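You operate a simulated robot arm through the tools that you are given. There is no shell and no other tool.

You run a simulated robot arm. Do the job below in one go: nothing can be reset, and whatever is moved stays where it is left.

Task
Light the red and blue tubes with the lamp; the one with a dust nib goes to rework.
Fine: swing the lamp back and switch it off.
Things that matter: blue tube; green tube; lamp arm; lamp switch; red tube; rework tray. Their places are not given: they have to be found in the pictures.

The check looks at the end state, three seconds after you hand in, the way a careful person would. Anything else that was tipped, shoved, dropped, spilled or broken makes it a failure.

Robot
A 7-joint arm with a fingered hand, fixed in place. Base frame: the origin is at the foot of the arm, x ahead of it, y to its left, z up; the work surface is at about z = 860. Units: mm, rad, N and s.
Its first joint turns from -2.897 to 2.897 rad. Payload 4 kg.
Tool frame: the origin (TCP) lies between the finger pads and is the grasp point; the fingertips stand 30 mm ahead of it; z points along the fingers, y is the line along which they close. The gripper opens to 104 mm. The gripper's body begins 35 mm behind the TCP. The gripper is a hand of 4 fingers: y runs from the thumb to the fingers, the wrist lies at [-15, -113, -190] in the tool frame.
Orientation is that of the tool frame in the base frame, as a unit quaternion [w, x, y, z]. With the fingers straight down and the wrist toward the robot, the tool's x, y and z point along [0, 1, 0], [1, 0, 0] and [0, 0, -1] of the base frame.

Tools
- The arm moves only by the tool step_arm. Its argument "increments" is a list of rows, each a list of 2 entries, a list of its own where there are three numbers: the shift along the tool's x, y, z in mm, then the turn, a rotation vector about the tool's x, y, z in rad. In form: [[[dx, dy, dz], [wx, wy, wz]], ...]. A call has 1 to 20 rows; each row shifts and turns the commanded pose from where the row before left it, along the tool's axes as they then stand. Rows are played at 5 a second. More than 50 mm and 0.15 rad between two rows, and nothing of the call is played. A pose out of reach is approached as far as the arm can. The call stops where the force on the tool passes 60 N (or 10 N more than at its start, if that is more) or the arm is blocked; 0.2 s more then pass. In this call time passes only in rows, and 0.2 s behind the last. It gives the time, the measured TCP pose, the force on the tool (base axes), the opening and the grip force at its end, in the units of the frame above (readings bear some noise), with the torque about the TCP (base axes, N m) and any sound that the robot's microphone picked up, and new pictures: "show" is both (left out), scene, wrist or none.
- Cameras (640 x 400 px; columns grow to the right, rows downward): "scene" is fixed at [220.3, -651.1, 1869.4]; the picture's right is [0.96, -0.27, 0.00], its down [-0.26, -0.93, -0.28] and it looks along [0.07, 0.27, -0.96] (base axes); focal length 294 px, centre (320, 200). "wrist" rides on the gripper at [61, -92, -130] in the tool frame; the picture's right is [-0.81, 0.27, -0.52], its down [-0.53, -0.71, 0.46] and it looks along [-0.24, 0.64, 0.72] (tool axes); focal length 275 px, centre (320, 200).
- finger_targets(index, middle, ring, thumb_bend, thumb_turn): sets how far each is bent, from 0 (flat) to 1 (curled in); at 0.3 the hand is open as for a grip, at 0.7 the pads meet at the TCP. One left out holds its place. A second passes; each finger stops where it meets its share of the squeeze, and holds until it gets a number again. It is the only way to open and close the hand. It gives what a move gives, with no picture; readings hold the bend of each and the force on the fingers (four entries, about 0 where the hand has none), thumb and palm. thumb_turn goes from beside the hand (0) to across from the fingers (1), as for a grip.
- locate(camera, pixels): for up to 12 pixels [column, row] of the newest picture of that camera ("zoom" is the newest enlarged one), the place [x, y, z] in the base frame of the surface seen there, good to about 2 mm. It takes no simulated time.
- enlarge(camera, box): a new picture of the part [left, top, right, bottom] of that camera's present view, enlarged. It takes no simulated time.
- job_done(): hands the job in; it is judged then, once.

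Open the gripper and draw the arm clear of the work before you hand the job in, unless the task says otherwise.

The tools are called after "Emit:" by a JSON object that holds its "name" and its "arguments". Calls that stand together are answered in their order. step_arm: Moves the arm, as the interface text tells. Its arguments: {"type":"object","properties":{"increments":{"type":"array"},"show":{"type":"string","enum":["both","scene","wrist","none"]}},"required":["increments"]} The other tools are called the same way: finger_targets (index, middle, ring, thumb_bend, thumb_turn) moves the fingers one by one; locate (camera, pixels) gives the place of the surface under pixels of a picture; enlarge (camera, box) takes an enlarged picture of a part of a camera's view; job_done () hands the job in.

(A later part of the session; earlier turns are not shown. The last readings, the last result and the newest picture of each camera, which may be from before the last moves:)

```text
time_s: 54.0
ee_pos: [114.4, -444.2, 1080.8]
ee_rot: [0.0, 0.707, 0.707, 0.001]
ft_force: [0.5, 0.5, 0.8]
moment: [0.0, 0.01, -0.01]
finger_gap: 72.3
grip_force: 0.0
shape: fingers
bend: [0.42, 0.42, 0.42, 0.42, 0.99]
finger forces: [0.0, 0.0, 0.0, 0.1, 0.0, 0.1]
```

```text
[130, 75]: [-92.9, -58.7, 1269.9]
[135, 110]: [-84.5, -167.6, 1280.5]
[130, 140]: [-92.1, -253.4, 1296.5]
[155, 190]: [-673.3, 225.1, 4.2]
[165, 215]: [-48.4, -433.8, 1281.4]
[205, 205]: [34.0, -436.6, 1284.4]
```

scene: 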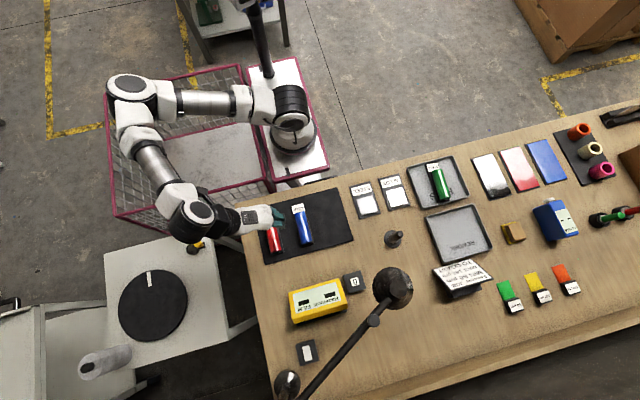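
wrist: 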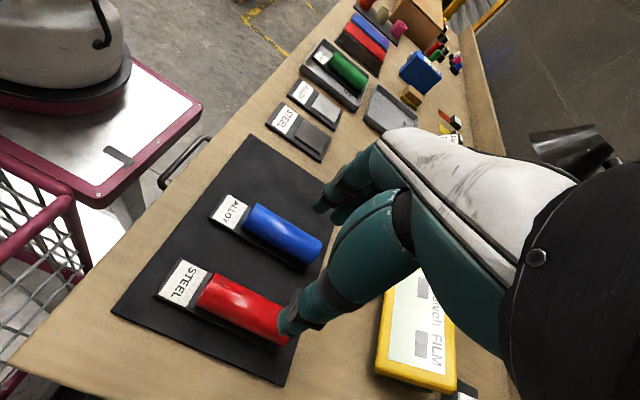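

Tracking is good so far (x reads 114.4 vs 110.5 meant). I continue to z≈990 and re-read.

Emit:
{"name": "step_arm", "arguments": {"increments": [[[0, 0, 30], [0, 0, 0]], [[0, 0, 30], [0, 0, 0]], [[0, 0, 30], [0, 0, 0]], [[0, 0, 0], [0, 0, 0]], [[0, 0, 0], [0, 0, 0]]], "show": "both"}}

Emit:
{"name": "step_arm", "arguments": {"increments": [[[0, 0, 0], [0, 0, 0]]], "show": "none"}}

```text
time_s: 55.2
ee_pos: [113.2, -443.5, 989.5]
ee_rot: [-0.001, 0.707, 0.707, 0.0]
ft_force: [-0.8, -1.3, 0.9]
moment: [0.03, -0.04, 0.03]
finger_gap: 72.2
grip_force: 0.0
shape: fingers
bend: [0.42, 0.42, 0.42, 0.42, 0.99]
finger forces: [0.1, 0.1, 0.0, 0.0, 0.0, 0.0]
```

scene: 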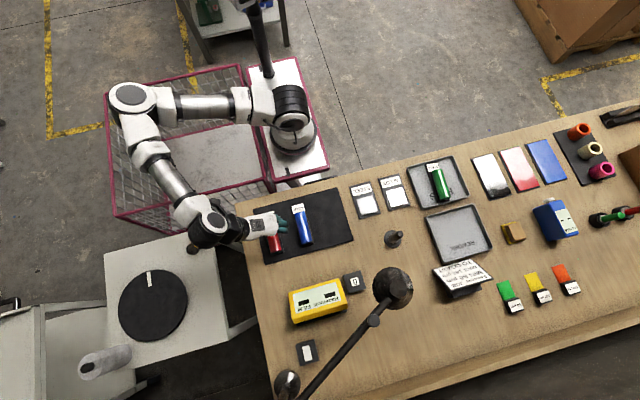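
wrist: 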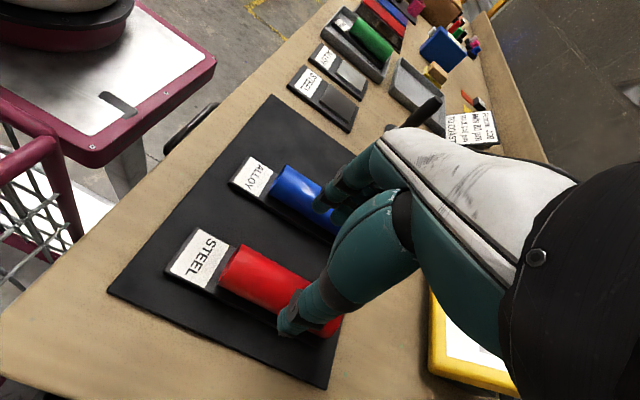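

```text
time_s: 55.6
ee_pos: [112.7, -445.2, 989.4]
ee_rot: [-0.001, 0.707, 0.707, 0.0]
ft_force: [0.4, 0.3, 0.0]
moment: [-0.05, 0.03, -0.02]
finger_gap: 72.6
grip_force: 0.1
shape: fingers
bend: [0.42, 0.42, 0.42, 0.42, 0.99]
finger forces: [0.0, 0.1, 0.0, 0.0, 0.0, 0.0]
```

Robot tracks fine to z≈989. The wrist link now appears near the side table's small yellow-black item (~(195,248)); I check heights of both before going lower.

Emit:
{"name": "locate", "arguments": {"camera": "scene", "pixels": [[193, 250], [198, 246], [205, 238], [210, 222], [190, 210], [220, 240], [235, 245], [180, 280], [225, 260], [240, 300]]}}

Emit:
{"name": "enlarge", "arguments": {"camera": "scene", "box": [160, 180, 320, 280]}}

```text
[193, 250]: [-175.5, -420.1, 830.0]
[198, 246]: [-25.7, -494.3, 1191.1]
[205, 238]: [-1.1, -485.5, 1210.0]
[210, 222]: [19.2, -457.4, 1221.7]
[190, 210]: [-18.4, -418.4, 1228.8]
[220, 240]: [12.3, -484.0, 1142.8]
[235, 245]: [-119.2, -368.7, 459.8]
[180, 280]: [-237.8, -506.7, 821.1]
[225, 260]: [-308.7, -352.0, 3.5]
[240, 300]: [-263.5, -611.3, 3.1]
```

```text
4.00 times, centred on (240, 230) of scene
```

zoom: 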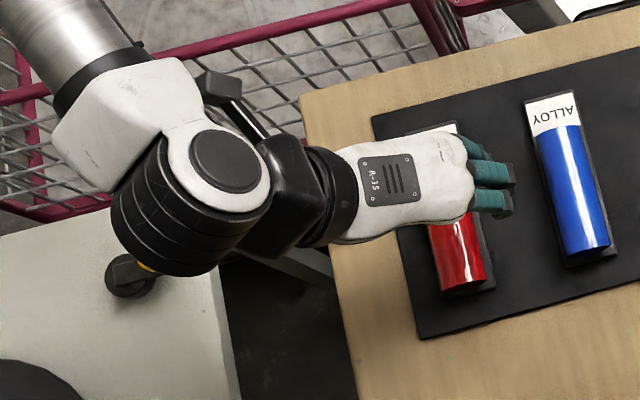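

Links stay clear (wrist link top 1229, side items at 830). I check that the outer finger surfaces keep clear of the blue unit (its left plate edge at zoom ~(527,110)–(570,265)).

Emit:
{"name": "locate", "arguments": {"camera": "zoom", "pixels": [[510, 180], [508, 205], [480, 150], [495, 210], [528, 110], [566, 260], [547, 200], [470, 190]]}}

Emit:
{"name": "enlarge", "arguments": {"camera": "wrist", "box": [220, 140, 420, 360]}}

```text
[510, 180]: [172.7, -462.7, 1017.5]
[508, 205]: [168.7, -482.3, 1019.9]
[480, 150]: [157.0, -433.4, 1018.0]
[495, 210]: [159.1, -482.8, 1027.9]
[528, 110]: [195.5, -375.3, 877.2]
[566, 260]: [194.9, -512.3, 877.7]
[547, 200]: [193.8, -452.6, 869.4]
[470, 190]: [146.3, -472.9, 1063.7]
```

```text
1.82 times, centred on (320, 250) of wrist
```

zoom: 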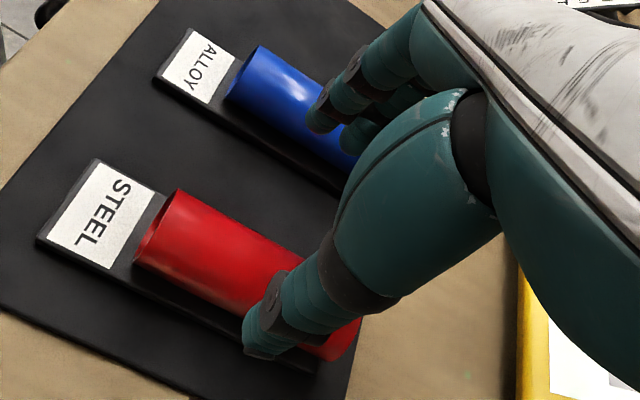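

Outer finger surfaces reach x≈173, while blue's plate starts at x≈194: clear. I shift 2.5 mm toward -x and descend to z≈912.

Emit:
{"name": "step_arm", "arguments": {"increments": [[[0, -2.5, 25], [0, 0, 0]], [[0, 0, 25], [0, 0, 0]], [[0, 0, 15], [0, 0, 0]], [[0, 0, 8], [0, 0, 0]], [[0, 0, 5], [0, 0, 0]], [[0, 0, 0], [0, 0, 0]]], "show": "both"}}

Emit:
{"name": "enlarge", "arguments": {"camera": "wrist", "box": [220, 140, 420, 360]}}

Emit:
{"name": "enlarge", "arguments": {"camera": "scene", "box": [200, 180, 330, 270]}}

```text
time_s: 57.0
ee_pos: [109.0, -443.1, 913.0]
ee_rot: [0.0, 0.707, 0.707, -0.001]
ft_force: [-0.4, -0.8, 0.8]
moment: [0.02, 0.0, -0.04]
finger_gap: 72.3
grip_force: 0.1
shape: fingers
bend: [0.42, 0.42, 0.42, 0.42, 0.99]
finger forces: [0.0, 0.0, 0.0, 0.0, 0.0, 0.0]
```

scene: 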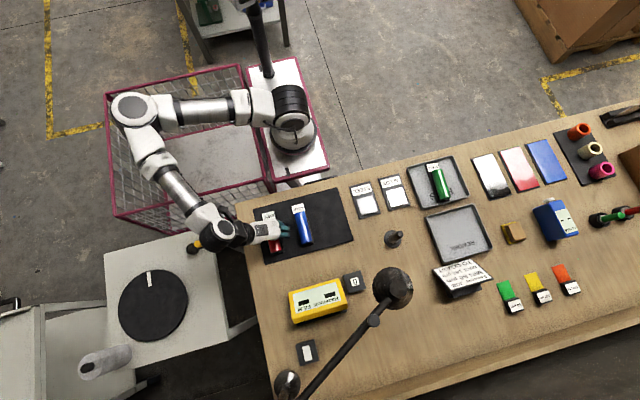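
wrist: 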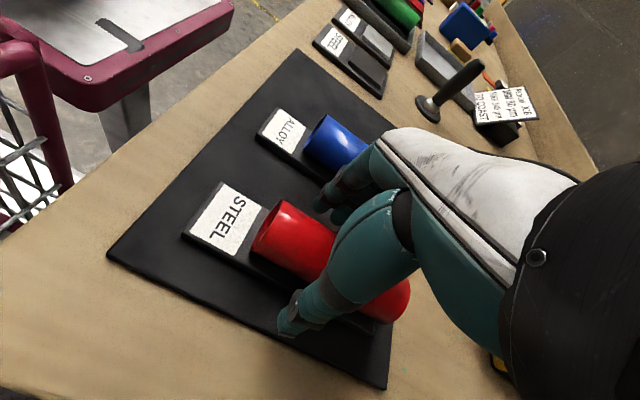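

```text
1.82 times, centred on (320, 250) of wrist
```

zoom: 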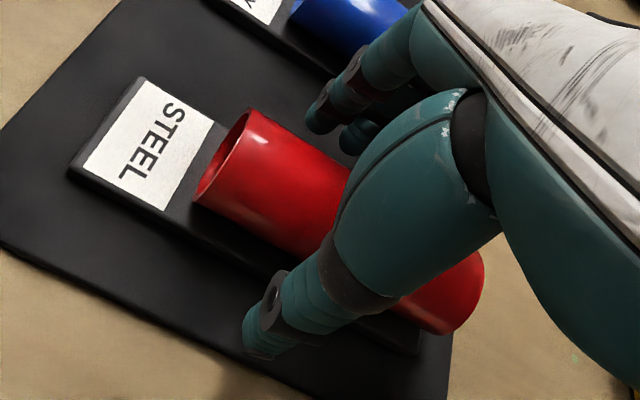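

```text
4.44 times, centred on (265, 225) of scene
```

zoom: 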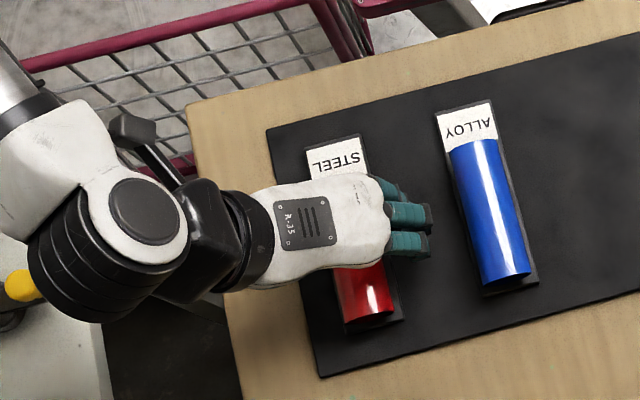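

The hand straddles the red tube with no contact (z 913, x 109). I close the fingers and thumb on it.

Emit:
{"name": "finger_targets", "arguments": {"index": 0.7, "middle": 0.7, "ring": 0.7, "thumb_bend": 0.7}}

Emit:
{"name": "step_arm", "arguments": {"increments": [[[0, 0, 0], [0, 0, 0]]], "show": "wrist"}}

Emit:
{"name": "enlarge", "arguments": {"camera": "wrist", "box": [220, 140, 420, 360]}}

```text
time_s: 58.0
ee_pos: [110.6, -443.1, 912.8]
ee_rot: [0.001, 0.707, 0.707, 0.0]
ft_force: [0.8, 0.7, -0.4]
moment: [-0.01, 0.0, 0.02]
finger_gap: 31.4
grip_force: 15.3
shape: fingers
bend: [0.62, 0.64, 0.65, 0.57, 1.0]
finger forces: [6.0, 5.4, 4.0, 0.1, 14.5, 0.0]
```

```text
time_s: 58.4
ee_pos: [109.3, -444.0, 913.5]
ee_rot: [0.0, 0.707, 0.707, 0.001]
ft_force: [0.5, 0.0, -0.1]
moment: [0.04, -0.02, -0.02]
finger_gap: 31.4
grip_force: 14.9
shape: fingers
bend: [0.62, 0.64, 0.65, 0.57, 1.0]
finger forces: [6.0, 5.3, 4.0, 0.0, 14.5, 0.0]
```

wrist: 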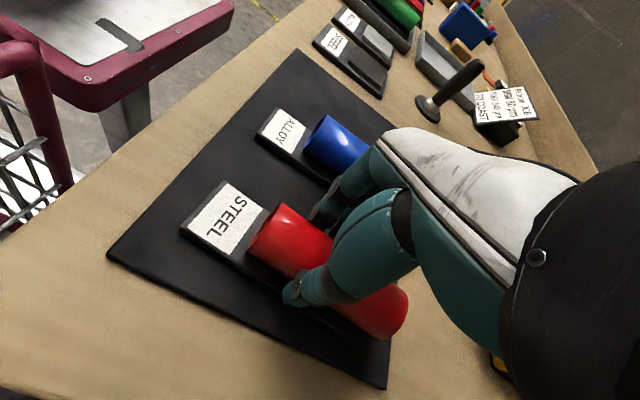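

```text
1.82 times, centred on (320, 250) of wrist
```

zoom: 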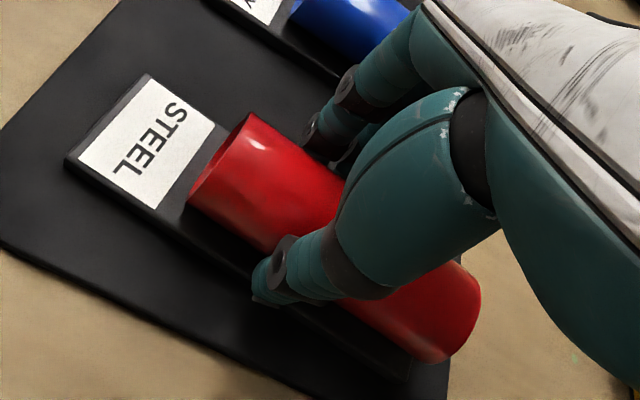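

The grip reads 15 N with all fingers and thumb in contact. I squeeze a bit more, then lift slightly to see what comes along.

Emit:
{"name": "finger_targets", "arguments": {"index": 0.85, "middle": 0.85, "ring": 0.85, "thumb_bend": 0.85}}

Emit:
{"name": "step_arm", "arguments": {"increments": [[[0, 0, -5], [0, 0, 0]], [[0, 0, -5], [0, 0, 0]], [[0, 0, -5], [0, 0, 0]], [[0, 0, -5], [0, 0, 0]], [[0, 0, -5], [0, 0, 0]], [[0, 0, -5], [0, 0, 0]], [[0, 0, 0], [0, 0, 0]]], "show": "both"}}

Emit:
{"name": "enlarge", "arguments": {"camera": "wrist", "box": [160, 140, 420, 400]}}

```text
time_s: 59.4
ee_pos: [109.5, -443.8, 913.4]
ee_rot: [0.0, 0.707, 0.707, 0.0]
ft_force: [0.4, -0.4, -2.0]
moment: [0.02, -0.02, 0.04]
finger_gap: 33.4
grip_force: 31.3
shape: fingers
bend: [0.77, 0.76, 0.76, 0.5, 0.96]
finger forces: [12.7, 9.5, 9.1, 0.1, 31.3, 0.0]
```

```text
time_s: 61.0
ee_pos: [109.6, -442.6, 943.1]
ee_rot: [0.0, 0.707, 0.707, 0.001]
ft_force: [0.9, 0.0, -1.3]
moment: [0.03, -0.06, 0.01]
finger_gap: 33.7
grip_force: 31.5
shape: fingers
bend: [0.77, 0.76, 0.76, 0.5, 0.96]
finger forces: [13.1, 9.3, 9.1, 0.0, 30.9, 0.0]
```

scene: 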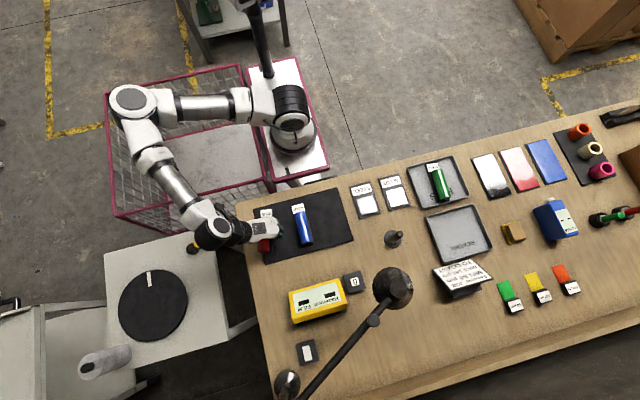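
wrist: 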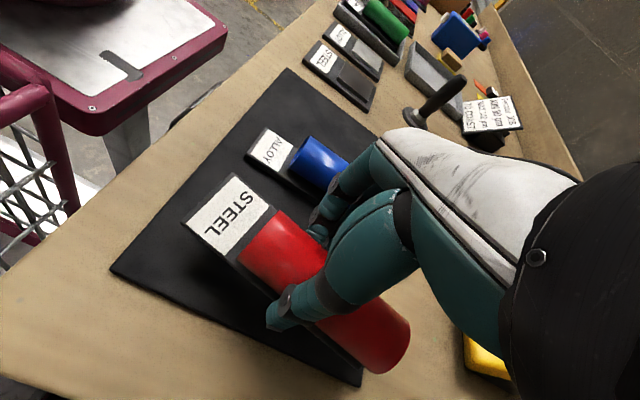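

```text
1.54 times, centred on (290, 270) of wrist
```

zoom: 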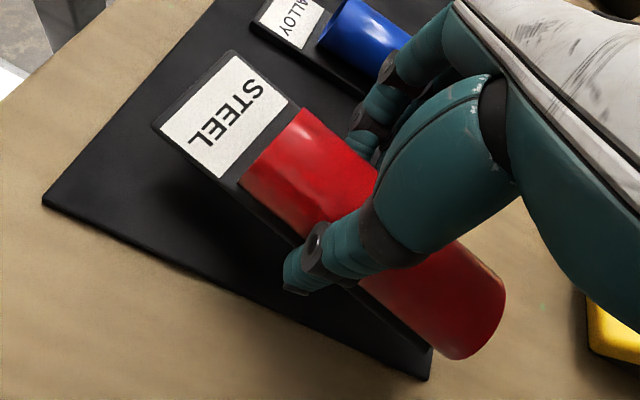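

The whole unit (plate with red tube) is lifted as one piece, grip 31 N steady, weight about 1.3 N. I lift it to z≈1103 and carry it along +x, staying clear of the lamp head.

Emit:
{"name": "step_arm", "arguments": {"increments": [[[0, 0, -20], [0, 0, 0]], [[0, 0, -30], [0, 0, 0]], [[0, 0, -35], [0, 0, 0]], [[0, 0, -35], [0, 0, 0]], [[0, 0, -35], [0, 0, 0]], [[0, 0, -5], [0, 0, 0]], [[0, 15, 0], [0, 0, 0]], [[0, 30, 0], [0, 0, 0]], [[0, 35, 0], [0, 0, 0]], [[0, 35, 0], [0, 0, 0]], [[0, 35, 0], [0, 0, 0]], [[0, 35, 0], [0, 0, 0]], [[0, 35, 0], [0, 0, 0]], [[0, 30, 0], [0, 0, 0]], [[0, 0, 0], [0, 0, 0]]], "show": "both"}}

```text
time_s: 64.2
ee_pos: [358.7, -445.5, 1102.5]
ee_rot: [0.0, 0.707, 0.707, 0.0]
ft_force: [0.1, 0.4, -0.4]
moment: [-0.01, -0.05, 0.02]
finger_gap: 33.1
grip_force: 31.7
shape: fingers
bend: [0.77, 0.76, 0.76, 0.51, 0.96]
finger forces: [12.8, 9.5, 9.0, 0.0, 30.8, 0.0]
```

scene: 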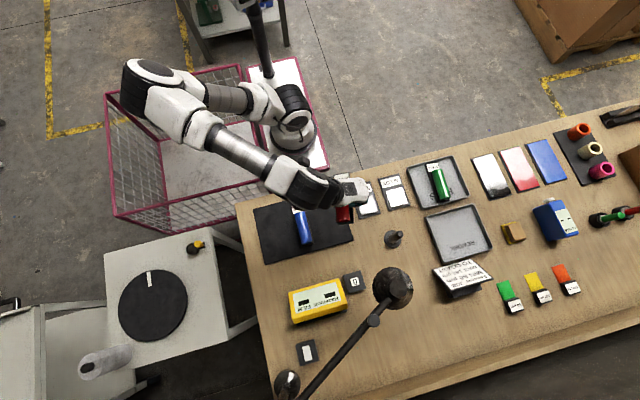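
wrist: 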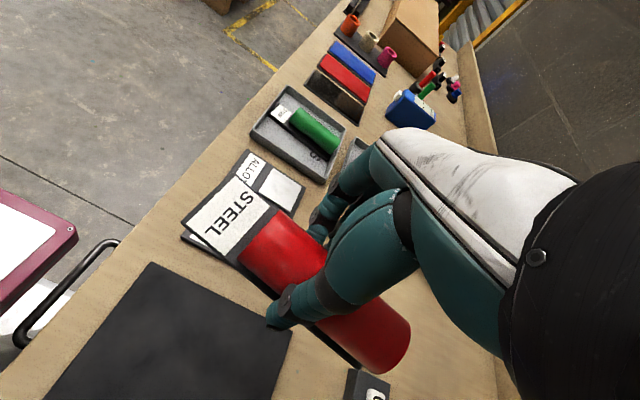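

Held steadily at (359,-445,1102). I measure where the unit lies relative to the TCP from the wrist picture (plate corner ~(183,218), tube ends ~(262,222) and (400,340)).

Emit:
{"name": "locate", "arguments": {"camera": "wrist", "pixels": [[190, 218], [233, 178], [240, 190], [273, 210], [245, 255], [300, 250], [405, 325], [385, 368], [365, 350], [235, 265], [320, 330], [355, 362]]}}

```text
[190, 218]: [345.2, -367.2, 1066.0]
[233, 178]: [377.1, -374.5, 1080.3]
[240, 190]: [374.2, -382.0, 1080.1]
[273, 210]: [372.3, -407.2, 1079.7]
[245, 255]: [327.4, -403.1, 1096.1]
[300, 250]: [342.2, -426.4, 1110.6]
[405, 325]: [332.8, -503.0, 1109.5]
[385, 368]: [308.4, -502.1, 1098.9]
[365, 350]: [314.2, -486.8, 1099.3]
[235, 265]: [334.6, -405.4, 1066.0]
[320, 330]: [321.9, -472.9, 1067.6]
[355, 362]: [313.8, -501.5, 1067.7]
```

The plate edge runs from about (345,-367) to (314,-501): the unit is yawed about 13° in the hand. I check roll and pitch with more label and tube points.

Emit:
{"name": "locate", "arguments": {"camera": "wrist", "pixels": [[200, 215], [215, 240], [235, 210], [250, 200], [265, 212], [225, 225], [290, 230], [275, 260], [390, 320], [370, 335], [395, 350], [205, 245]]}}

Emit:
{"name": "enlarge", "arguments": {"camera": "wrist", "box": [170, 160, 430, 390]}}

Emit:
{"name": "enlarge", "arguments": {"camera": "scene", "box": [280, 150, 400, 240]}}

```text
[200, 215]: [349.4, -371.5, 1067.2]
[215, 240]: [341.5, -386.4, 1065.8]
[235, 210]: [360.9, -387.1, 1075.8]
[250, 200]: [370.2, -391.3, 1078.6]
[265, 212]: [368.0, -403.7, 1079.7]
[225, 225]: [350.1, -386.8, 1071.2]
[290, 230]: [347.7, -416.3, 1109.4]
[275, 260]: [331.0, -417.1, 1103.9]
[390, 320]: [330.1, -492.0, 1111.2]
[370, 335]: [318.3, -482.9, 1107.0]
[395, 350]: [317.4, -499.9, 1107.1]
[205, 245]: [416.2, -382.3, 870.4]
```

```text
1.74 times, centred on (300, 275) of wrist
```

zoom: 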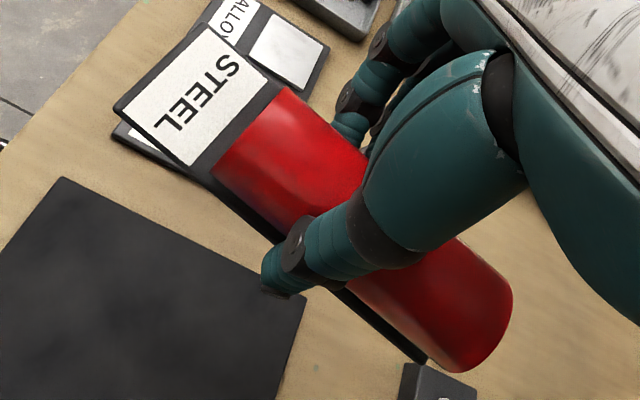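

```text
4.44 times, centred on (340, 195) of scene
```

zoom: 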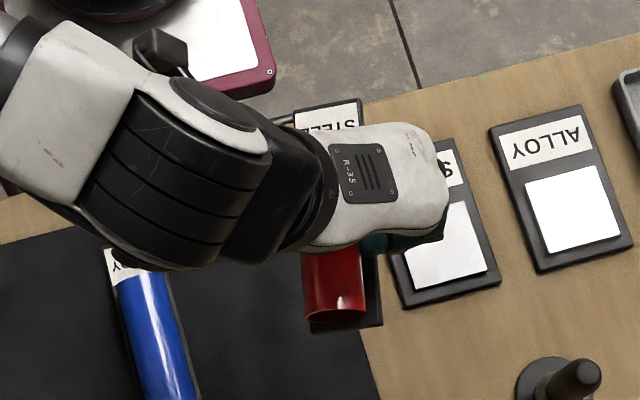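

The unit rolled ~24° and yawed ~13° in the grip as I squeezed harder; it's held firmly though. I carry it on over the tray (turning the tool 52° so the unit lies diagonally), and will sort out the roll low above the tray.

Emit:
{"name": "step_arm", "arguments": {"increments": [[[0, 20, 0], [0, 0, 0]], [[0, 35, 0], [0, 0, 0]], [[0, 40, 0], [0, 0, 0]], [[0, 40, 0], [0, 0, 0]], [[0, 40, 0], [0, 0, 0]], [[0, 40, 0], [0, 0, 0]], [[0, 25, 0], [0, 0, 0]], [[0, 0, 0], [0, 0, 0.1297]], [[0, 0, 0], [0, 0, 0.1297]], [[0, 0, 0], [0, 0, 0.1297]], [[0, 0, 0], [0, 0, 0.1297]], [[0, 0, 0], [0, 0, 0.1297]], [[0, 0, 0], [0, 0, 0.1297]], [[0, 0, 0], [0, 0, 0.1297]], [[-1.15, 40, 0], [0, 0, 0]], [[-1.15, 40, 0], [0, 0, 0]], [[-1.15, 40, 0], [0, 0, 0]], [[-1.15, 40, 0], [0, 0, 0]], [[-1.15, 40, 0], [0, 0, 0]], [[0, 0, 0], [0, 0, 0]]], "show": "both"}}

```text
time_s: 68.4
ee_pos: [720.2, -603.2, 1100.0]
ee_rot: [0.0, 0.946, 0.326, -0.001]
ft_force: [-0.6, 0.0, -1.1]
moment: [-0.01, -0.02, -0.01]
finger_gap: 32.9
grip_force: 30.5
shape: fingers
bend: [0.77, 0.76, 0.76, 0.51, 0.96]
finger forces: [11.8, 9.8, 8.8, 0.0, 30.3, 0.1]
```

scene: 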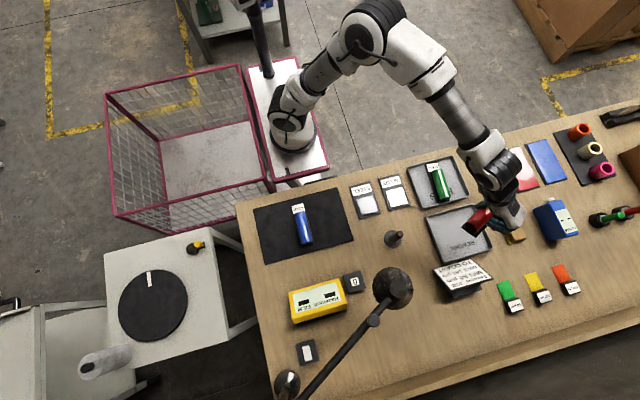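
wrist: 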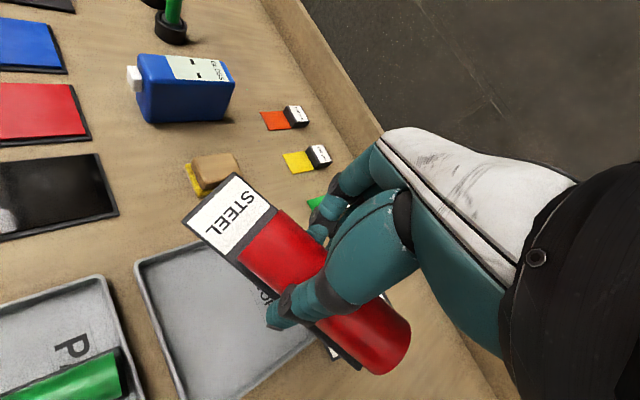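

Over the tray at (720,-603,1100), the grip is steady. I descend to TCP z≈960 (unit's lowest edge ≈910, above the rim at 886) with a small centring shift.

Emit:
{"name": "step_arm", "arguments": {"increments": [[[-4.9, 6.3, 20], [0, 0, 0]], [[0, 0, 35], [0, 0, 0]], [[0, 0, 35], [0, 0, 0]], [[0, 0, 30], [0, 0, 0]], [[0, 0, 20], [0, 0, 0]], [[0, 0, 0], [0, 0, 0]]], "show": "both"}}

Emit:
{"name": "enlarge", "arguments": {"camera": "scene", "box": [400, 150, 540, 290]}}

```text
time_s: 69.8
ee_pos: [718.0, -613.8, 961.2]
ee_rot: [0.0, 0.946, 0.326, 0.001]
ft_force: [-0.2, -0.9, -1.7]
moment: [-0.01, -0.04, -0.01]
finger_gap: 33.0
grip_force: 30.3
shape: fingers
bend: [0.77, 0.76, 0.76, 0.51, 0.96]
finger forces: [11.7, 10.0, 8.7, 0.0, 30.4, 0.0]
```

scene: 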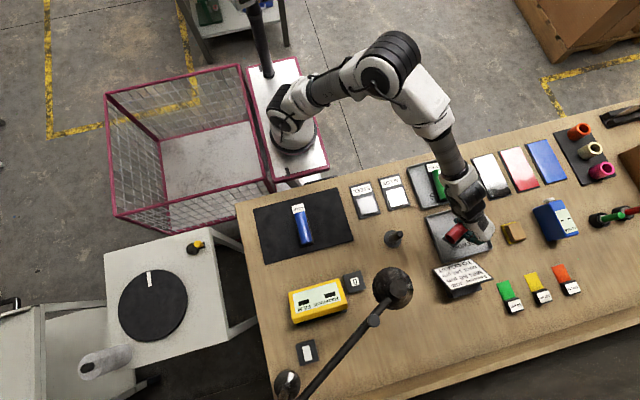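
wrist: 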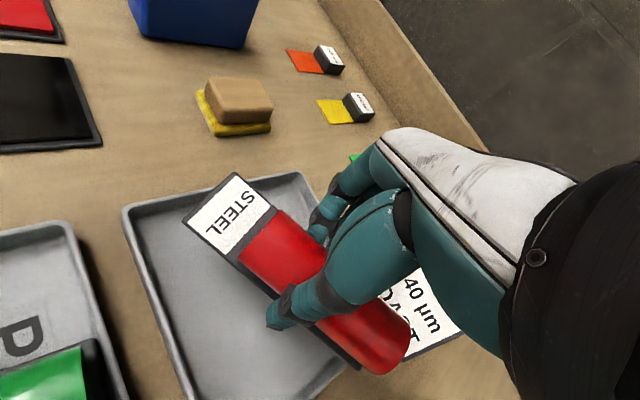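

```text
2.86 times, centred on (470, 220) of scene
```

zoom: 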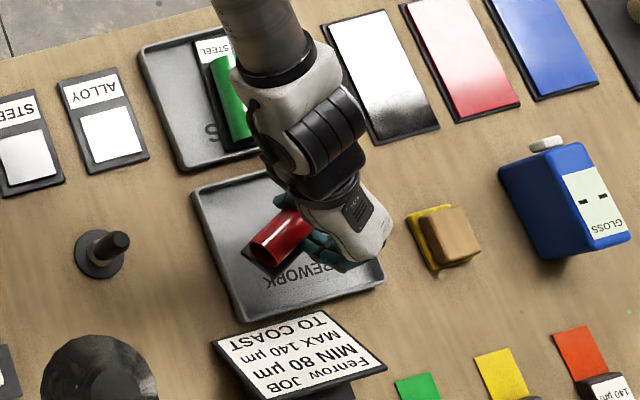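

The unit hangs above the tray, away from the sign and rim. I ease the fingers back a little while the thumb keeps its push, so the tube rolls back toward level.

Emit:
{"name": "finger_targets", "arguments": {"index": 0.8, "middle": 0.8, "ring": 0.8}}

Emit:
{"name": "step_arm", "arguments": {"increments": [[[0, 0, 0], [0, 0, 0]]], "show": "wrist"}}

Emit:
{"name": "locate", "arguments": {"camera": "wrist", "pixels": [[200, 215], [215, 240], [235, 210], [250, 200], [225, 225], [290, 230], [275, 260], [390, 320], [370, 335], [262, 212], [240, 190]]}}

```text
time_s: 70.8
ee_pos: [718.3, -613.6, 961.9]
ee_rot: [-0.001, 0.945, 0.326, 0.0]
ft_force: [0.0, 0.4, -1.3]
moment: [-0.03, -0.04, 0.02]
finger_gap: 33.3
grip_force: 32.8
shape: fingers
bend: [0.78, 0.78, 0.77, 0.51, 0.96]
finger forces: [14.3, 9.8, 9.6, 0.1, 32.0, 0.0]
```

```text
time_s: 71.2
ee_pos: [717.3, -613.6, 961.3]
ee_rot: [0.0, 0.946, 0.325, 0.0]
ft_force: [0.2, 0.9, -1.1]
moment: [-0.05, -0.03, 0.04]
finger_gap: 33.0
grip_force: 32.5
shape: fingers
bend: [0.78, 0.78, 0.77, 0.51, 0.96]
finger forces: [14.4, 9.9, 9.4, 0.0, 31.9, 0.0]
```

wrist: 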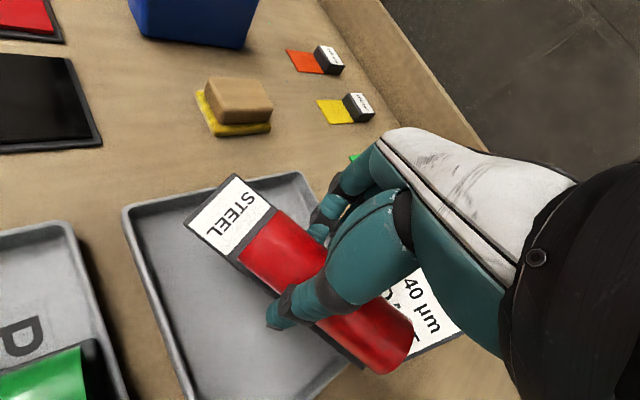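

```text
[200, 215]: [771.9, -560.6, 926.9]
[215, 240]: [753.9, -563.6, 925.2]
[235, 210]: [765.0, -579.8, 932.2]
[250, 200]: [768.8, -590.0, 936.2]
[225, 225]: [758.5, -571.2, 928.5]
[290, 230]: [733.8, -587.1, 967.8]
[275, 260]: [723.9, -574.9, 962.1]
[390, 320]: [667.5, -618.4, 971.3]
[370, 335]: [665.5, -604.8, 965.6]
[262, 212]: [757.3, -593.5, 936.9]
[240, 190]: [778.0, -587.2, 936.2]
```

The roll is only slightly less (~22°). I check the unit's end corners relative to the tray before going lower.

Emit:
{"name": "locate", "arguments": {"camera": "wrist", "pixels": [[189, 221], [237, 176], [361, 366], [355, 358], [408, 345], [388, 370], [125, 210], [195, 390], [300, 175], [340, 375]]}}

Emit:
{"name": "enlarge", "arguments": {"camera": "scene", "box": [425, 195, 505, 275]}}

```text
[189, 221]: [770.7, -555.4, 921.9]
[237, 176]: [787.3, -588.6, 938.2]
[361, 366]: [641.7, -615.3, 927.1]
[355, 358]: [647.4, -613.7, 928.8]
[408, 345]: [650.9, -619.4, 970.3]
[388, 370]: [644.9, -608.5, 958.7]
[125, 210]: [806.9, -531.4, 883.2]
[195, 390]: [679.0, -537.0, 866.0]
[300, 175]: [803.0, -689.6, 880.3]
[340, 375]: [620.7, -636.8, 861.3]
```

```text
5.00 times, centred on (465, 235) of scene
```

zoom: 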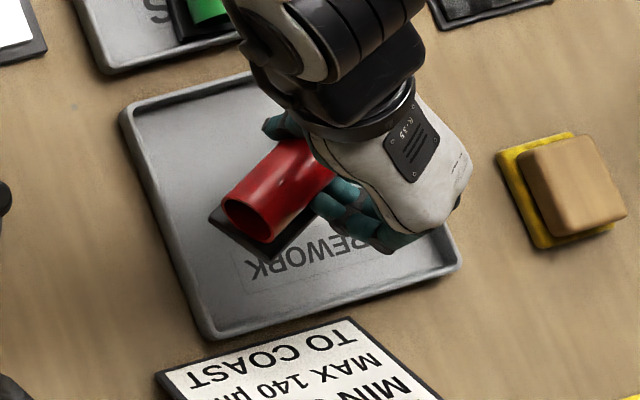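

The unit spans x 642–787, y -555 to about -655, nearly centred in the tray. I shift 8 mm along tool y, and try levelling by rolling the tool about the unit's axis in small steps, watching the reach.

Emit:
{"name": "step_arm", "arguments": {"increments": [[[0, 4, 0], [0.0974, 0.0227, 0]], [[0, 4, 0], [0.0974, 0.0227, 0]], [[0, 0, 0], [0, 0, 0]], [[0, 0, 0], [0, 0, 0]]], "show": "both"}}

```text
time_s: 72.2
ee_pos: [722.9, -619.0, 961.5]
ee_rot: [-0.1, 0.941, 0.324, -0.01]
ft_force: [0.2, 0.0, -2.5]
moment: [0.01, -0.05, -0.04]
finger_gap: 33.3
grip_force: 32.6
shape: fingers
bend: [0.78, 0.78, 0.77, 0.51, 0.96]
finger forces: [14.6, 10.0, 9.5, 0.0, 31.7, 0.0]
```

scene: 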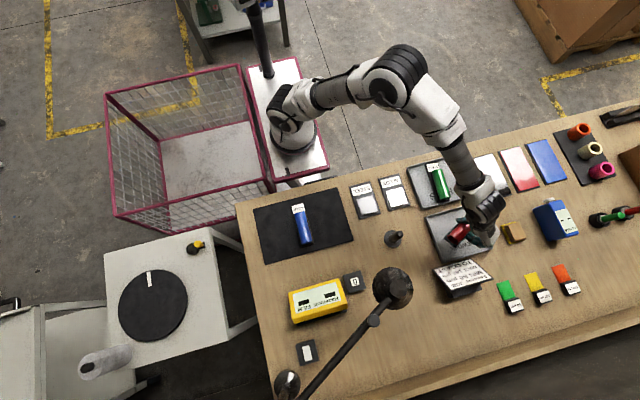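
wrist: 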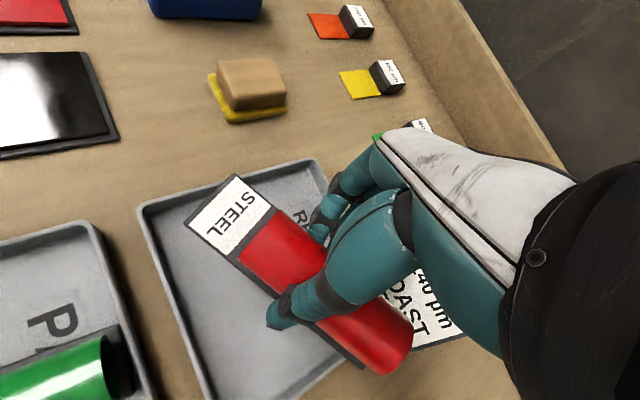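

The 0.2 rad roll was reached in full. I add 0.18 rad more and check.

Emit:
{"name": "step_arm", "arguments": {"increments": [[[0, 0, 0], [0.0877, 0.0204, 0]], [[0, 0, 0], [0.0877, 0.0204, 0]], [[0, 0, 0], [0, 0, 0]], [[0, 0, 0], [0, 0, 0]]], "show": "both"}}

Emit:
{"name": "locate", "arguments": {"camera": "wrist", "pixels": [[200, 215], [215, 240], [235, 210], [250, 200], [225, 225], [262, 212], [240, 190], [290, 230], [390, 320], [189, 221], [237, 176], [361, 366]]}}

```text
time_s: 73.2
ee_pos: [722.1, -618.6, 962.4]
ee_rot: [-0.188, 0.929, 0.319, -0.02]
ft_force: [0.3, -0.8, -1.7]
moment: [-0.02, -0.02, -0.01]
finger_gap: 33.2
grip_force: 32.6
shape: fingers
bend: [0.78, 0.78, 0.77, 0.51, 0.96]
finger forces: [14.6, 10.0, 9.6, 0.2, 31.7, 0.0]
```

scene: 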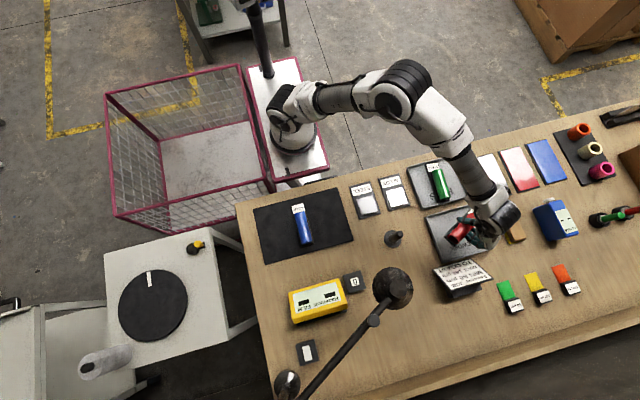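
wrist: 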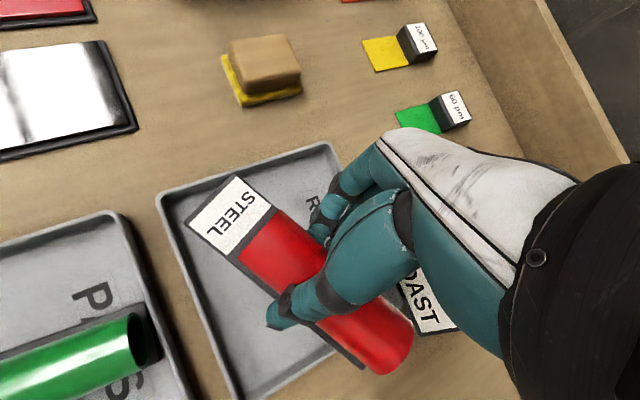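

```text
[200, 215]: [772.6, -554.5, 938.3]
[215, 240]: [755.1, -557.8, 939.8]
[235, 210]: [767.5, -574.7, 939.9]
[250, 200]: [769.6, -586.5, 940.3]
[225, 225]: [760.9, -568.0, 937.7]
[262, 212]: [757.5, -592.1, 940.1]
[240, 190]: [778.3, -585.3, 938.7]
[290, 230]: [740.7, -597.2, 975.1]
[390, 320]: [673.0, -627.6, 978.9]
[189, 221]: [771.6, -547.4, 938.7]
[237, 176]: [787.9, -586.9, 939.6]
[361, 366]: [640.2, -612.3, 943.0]
```

The plate is now level (label z 938–940) and held steady. I shift it about 12.7 mm horizontally to centre it in the tray and lower it by 50 mm.

Emit:
{"name": "step_arm", "arguments": {"increments": [[[-2.5, 11.6, -4.7], [0, 0, 0]], [[-1.26, 5.4, 13.9], [0, 0, 0]], [[-1.26, 5.4, 13.9], [0, 0, 0]], [[-1.26, 5.4, 13.9], [0, 0, 0]], [[-0.42, 1.8, 4.6], [0, 0, 0]], [[0, 0, 0], [0, 0, 0]]], "show": "both"}}

Emit:
{"name": "locate", "arguments": {"camera": "wrist", "pixels": [[189, 221], [237, 176], [361, 366], [225, 225], [262, 212], [390, 320], [215, 240], [240, 190]]}}

Emit:
{"name": "enlarge", "arguments": {"camera": "wrist", "box": [150, 140, 430, 400]}}

Emit:
{"name": "enlarge", "arguments": {"camera": "scene", "box": [425, 195, 505, 275]}}

```text
time_s: 74.6
ee_pos: [726.6, -629.5, 912.6]
ee_rot: [-0.189, 0.928, 0.32, -0.019]
ft_force: [0.5, -0.1, -1.6]
moment: [-0.02, -0.09, 0.01]
finger_gap: 33.1
grip_force: 33.2
shape: fingers
bend: [0.78, 0.78, 0.78, 0.51, 0.96]
finger forces: [14.8, 10.0, 9.7, 0.1, 31.7, 0.1]
```

scene: 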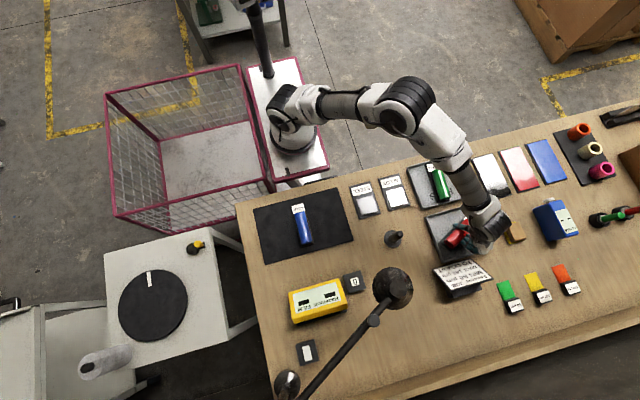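
wrist: 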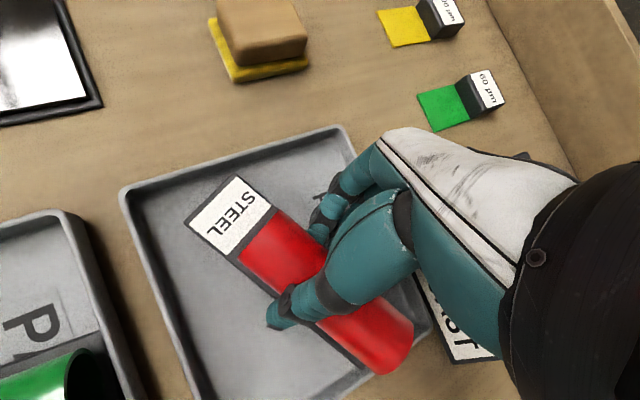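

```text
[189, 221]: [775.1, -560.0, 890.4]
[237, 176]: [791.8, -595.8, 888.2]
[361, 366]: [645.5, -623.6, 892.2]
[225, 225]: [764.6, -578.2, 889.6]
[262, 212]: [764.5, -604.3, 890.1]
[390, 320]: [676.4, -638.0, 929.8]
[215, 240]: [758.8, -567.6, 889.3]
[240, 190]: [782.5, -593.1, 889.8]
```

```text
1.54 times, centred on (290, 270) of wrist
```

zoom: 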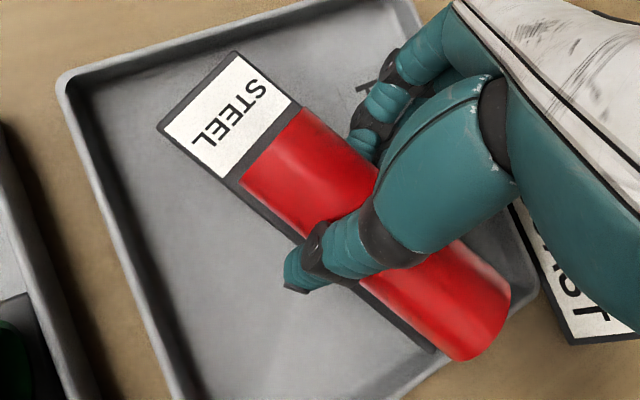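

```text
5.00 times, centred on (465, 235) of scene
```

zoom: 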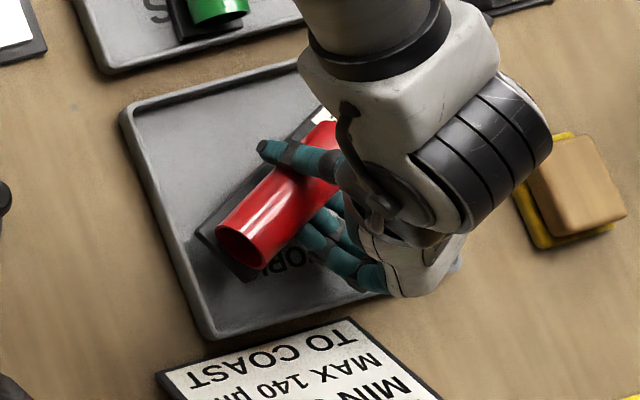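

The unit hangs level 10 mm above the tray floor, with ≥11 mm to every rim. I lower it in small rows to touch down gently.

Emit:
{"name": "step_arm", "arguments": {"increments": [[[-0.25, 1.08, 2.8], [0, 0, 0]], [[-0.25, 1.08, 2.8], [0, 0, 0]], [[-0.17, 0.72, 1.86], [0, 0, 0]], [[0, 0, 0], [0, 0, 0]]], "show": "none"}}

Emit:
{"name": "step_arm", "arguments": {"increments": [[[-0.17, 0.72, 1.86], [0, 0, 0]], [[0, 0, 0], [0, 0, 0]]], "show": "wrist"}}

Emit:
{"name": "locate", "arguments": {"camera": "wrist", "pixels": [[225, 225], [262, 212], [215, 240], [240, 190], [390, 320], [361, 366]]}}

```text
time_s: 75.6
ee_pos: [729.1, -630.3, 904.6]
ee_rot: [-0.188, 0.928, 0.32, -0.019]
ft_force: [0.7, 0.2, -1.3]
moment: [-0.02, -0.05, 0.02]
finger_gap: 33.1
grip_force: 33.2
shape: fingers
bend: [0.78, 0.78, 0.78, 0.51, 0.96]
finger forces: [14.8, 10.0, 9.6, 0.1, 31.7, 0.1]
```

```text
time_s: 76.2
ee_pos: [727.1, -629.7, 902.2]
ee_rot: [-0.188, 0.929, 0.32, -0.019]
ft_force: [0.1, -0.6, -2.0]
moment: [-0.03, -0.01, 0.01]
finger_gap: 33.2
grip_force: 32.9
shape: fingers
bend: [0.78, 0.78, 0.78, 0.51, 0.96]
finger forces: [14.8, 10.0, 9.6, 0.0, 31.7, 0.0]
```

wrist: 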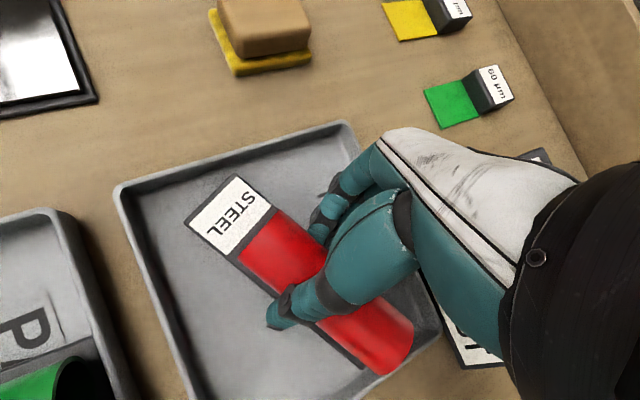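

```text
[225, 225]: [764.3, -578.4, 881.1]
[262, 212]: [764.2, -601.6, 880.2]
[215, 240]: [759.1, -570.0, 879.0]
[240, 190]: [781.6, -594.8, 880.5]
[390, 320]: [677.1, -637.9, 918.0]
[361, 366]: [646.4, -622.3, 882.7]
```

Still no contact (force only the weight), label at z≈880. I go down in 1 mm rows.

Emit:
{"name": "step_arm", "arguments": {"increments": [[[-0.084, 0.361, 0.929], [0, 0, 0]], [[-0.084, 0.361, 0.929], [0, 0, 0]], [[0, 0, 0], [0, 0, 0]]], "show": "none"}}

Emit:
{"name": "step_arm", "arguments": {"increments": [[[-0.084, 0.361, 0.929], [0, 0, 0]], [[-0.084, 0.361, 0.929], [0, 0, 0]], [[0, 0, 0], [0, 0, 0]]], "show": "wrist"}}

```text
time_s: 77.0
ee_pos: [728.6, -630.7, 899.5]
ee_rot: [-0.189, 0.928, 0.319, -0.018]
ft_force: [-0.1, 0.1, -2.3]
moment: [-0.07, -0.04, 0.02]
finger_gap: 33.2
grip_force: 32.6
shape: fingers
bend: [0.78, 0.78, 0.78, 0.51, 0.96]
finger forces: [14.8, 10.0, 9.6, 0.0, 31.7, 0.0]
```

```text
time_s: 77.8
ee_pos: [728.4, -630.4, 896.8]
ee_rot: [-0.188, 0.929, 0.32, -0.02]
ft_force: [-0.6, 0.1, -1.5]
moment: [0.01, -0.03, 0.03]
finger_gap: 33.2
grip_force: 33.3
shape: fingers
bend: [0.78, 0.78, 0.78, 0.51, 0.96]
finger forces: [14.9, 10.2, 9.6, 0.1, 32.0, 0.0]
```

wrist: 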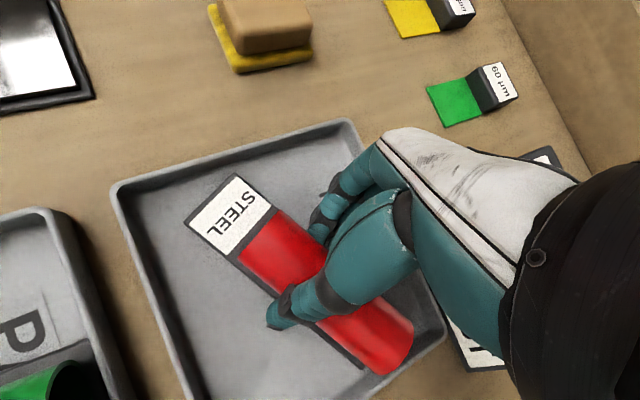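

No contact yet at TCP 897. I compare the plate height with the tray floor beside it.

Emit:
{"name": "locate", "arguments": {"camera": "wrist", "pixels": [[225, 225], [262, 212], [240, 190], [361, 366], [190, 250], [220, 280], [280, 350], [320, 385], [270, 170], [340, 357]]}}

Emit:
{"name": "enlarge", "arguments": {"camera": "wrist", "box": [170, 160, 300, 290]}}

```text
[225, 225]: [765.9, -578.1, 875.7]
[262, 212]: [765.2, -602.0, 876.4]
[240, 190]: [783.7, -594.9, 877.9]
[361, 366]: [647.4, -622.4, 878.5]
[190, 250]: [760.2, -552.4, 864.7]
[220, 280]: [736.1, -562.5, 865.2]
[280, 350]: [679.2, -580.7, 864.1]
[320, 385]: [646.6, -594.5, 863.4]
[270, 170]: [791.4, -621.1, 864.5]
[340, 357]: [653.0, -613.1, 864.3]
```

```text
3.08 times, centred on (235, 225) of wrist
```

zoom: 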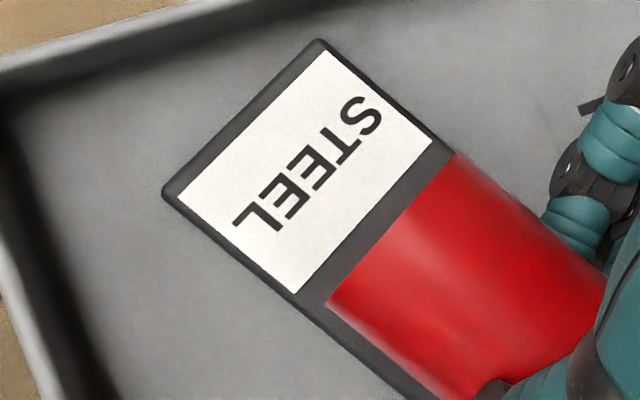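

Floor reads ≈864.5, plate top ≈876.5–878.5 with a ~10 mm plate, so about 2 mm remain. I go on in 1 mm rows and watch for contact.

Emit:
{"name": "step_arm", "arguments": {"increments": [[[-0.084, 0.361, 0.929], [0, 0, 0]], [[-0.084, 0.361, 0.929], [0, 0, 0]], [[0, 0, 0], [0, 0, 0]]], "show": "none"}}

Emit:
{"name": "step_arm", "arguments": {"increments": [[[-0.084, 0.361, 0.929], [0, 0, 0]], [[0, 0, 0], [0, 0, 0]]], "show": "none"}}

```text
time_s: 78.6
ee_pos: [728.8, -630.7, 898.0]
ee_rot: [-0.188, 0.928, 0.32, -0.019]
ft_force: [-1.4, 0.4, 0.4]
moment: [0.08, -0.08, -0.01]
finger_gap: 33.4
grip_force: 34.5
shape: fingers
bend: [0.78, 0.78, 0.77, 0.51, 0.96]
finger forces: [15.7, 10.2, 9.4, 0.0, 32.3, 0.0]
```

```text
time_s: 79.2
ee_pos: [727.9, -632.3, 895.0]
ee_rot: [-0.187, 0.929, 0.32, -0.019]
ft_force: [-0.4, 1.4, 1.9]
moment: [0.21, -0.04, 0.04]
finger_gap: 33.3
grip_force: 34.2
shape: fingers
bend: [0.78, 0.78, 0.77, 0.51, 0.97]
finger forces: [15.9, 9.8, 8.8, 0.1, 33.2, 0.0]
```

Contact is building (vertical force went from -1.5 to +1.9 N). One more millimetre, then I check before releasing.

Emit:
{"name": "step_arm", "arguments": {"increments": [[[-0.084, 0.361, 0.929], [0, 0, 0]], [[0, 0, 0], [0, 0, 0]]], "show": "both"}}

Emit:
{"name": "locate", "arguments": {"camera": "wrist", "pixels": [[225, 225], [262, 212], [240, 190], [361, 366], [215, 240], [220, 280], [340, 357], [275, 322], [320, 235]]}}

```text
time_s: 79.8
ee_pos: [729.5, -631.0, 895.7]
ee_rot: [-0.187, 0.929, 0.32, -0.019]
ft_force: [-1.2, 1.1, 6.8]
moment: [0.39, 0.1, 0.01]
finger_gap: 33.3
grip_force: 33.6
shape: fingers
bend: [0.78, 0.78, 0.77, 0.51, 0.97]
finger forces: [14.8, 9.3, 8.0, 0.1, 34.6, 0.1]
```

scene: 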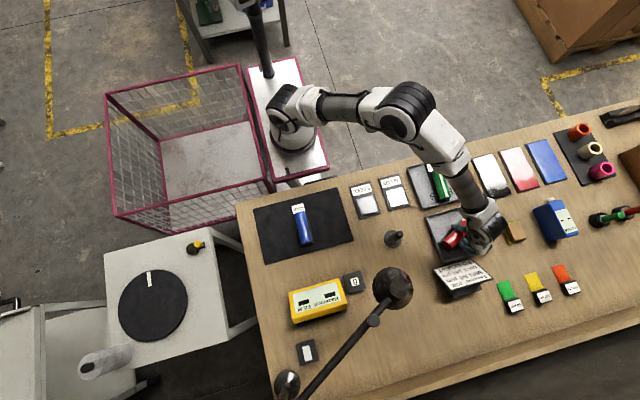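
wrist: 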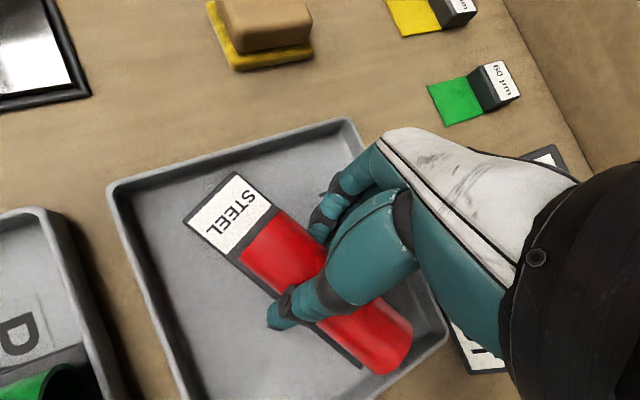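

```text
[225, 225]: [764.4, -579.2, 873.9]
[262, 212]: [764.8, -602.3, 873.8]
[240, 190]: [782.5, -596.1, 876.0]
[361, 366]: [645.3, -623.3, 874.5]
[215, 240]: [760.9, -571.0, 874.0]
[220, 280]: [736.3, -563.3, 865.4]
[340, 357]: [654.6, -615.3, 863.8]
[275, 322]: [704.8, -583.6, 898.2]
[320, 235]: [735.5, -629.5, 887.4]
```

The plate rests on the tray floor (about 8 N contact, level within 2 mm). I release: thumb opens to 0.35 and the fingers ease to 0.72.

Emit:
{"name": "finger_targets", "arguments": {"index": 0.72, "middle": 0.72, "ring": 0.72, "thumb_bend": 0.35}}

Emit:
{"name": "step_arm", "arguments": {"increments": [[[0, 0, 0], [0, 0, 0]]], "show": "both"}}

Emit:
{"name": "enlarge", "arguments": {"camera": "wrist", "box": [150, 140, 430, 400]}}

```text
time_s: 80.8
ee_pos: [728.8, -631.0, 896.3]
ee_rot: [-0.187, 0.929, 0.32, -0.019]
ft_force: [4.6, -3.8, 15.2]
moment: [0.08, 0.11, -0.09]
finger_gap: 37.6
grip_force: 15.0
shape: fingers
bend: [0.73, 0.73, 0.72, 0.34, 0.98]
finger forces: [24.1, 5.0, 0.0, 0.0, 1.3, 0.0]
```

```text
time_s: 81.2
ee_pos: [729.5, -631.0, 895.6]
ee_rot: [-0.188, 0.928, 0.32, -0.019]
ft_force: [5.9, -4.2, 16.1]
moment: [0.02, 0.06, -0.07]
finger_gap: 37.7
grip_force: 15.7
shape: fingers
bend: [0.73, 0.73, 0.72, 0.34, 0.98]
finger forces: [24.3, 5.4, 0.0, 0.0, 1.5, 0.0]
```

scene: 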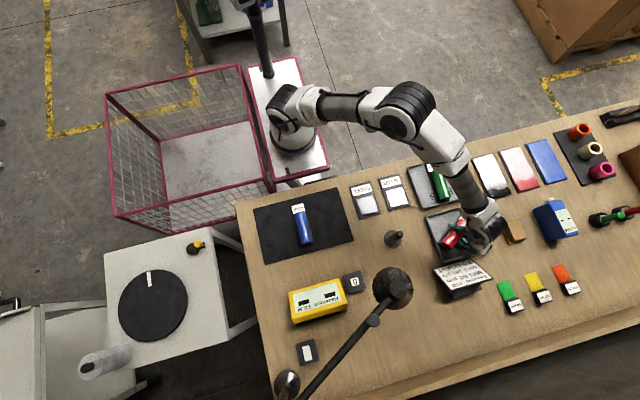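
wrist: 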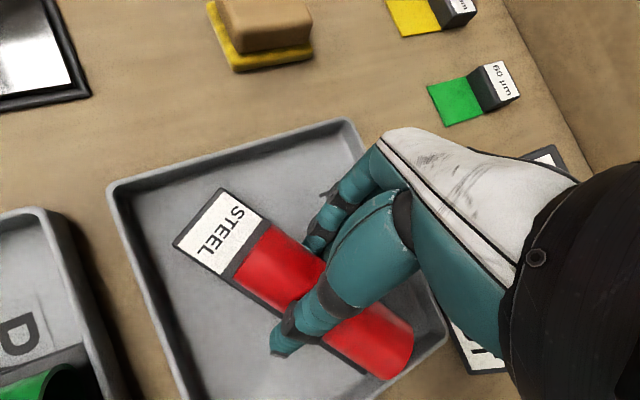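

```text
1.54 times, centred on (290, 270) of wrist
```

zoom: 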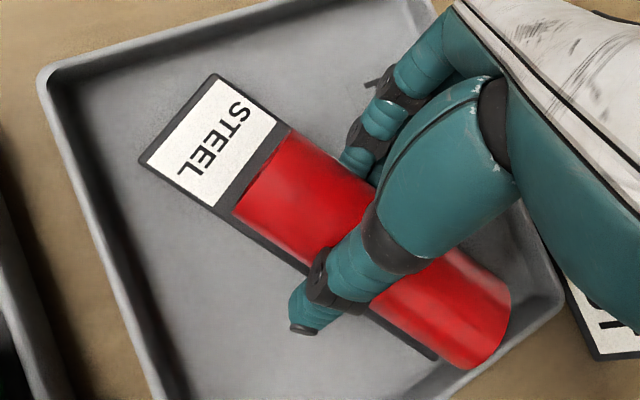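

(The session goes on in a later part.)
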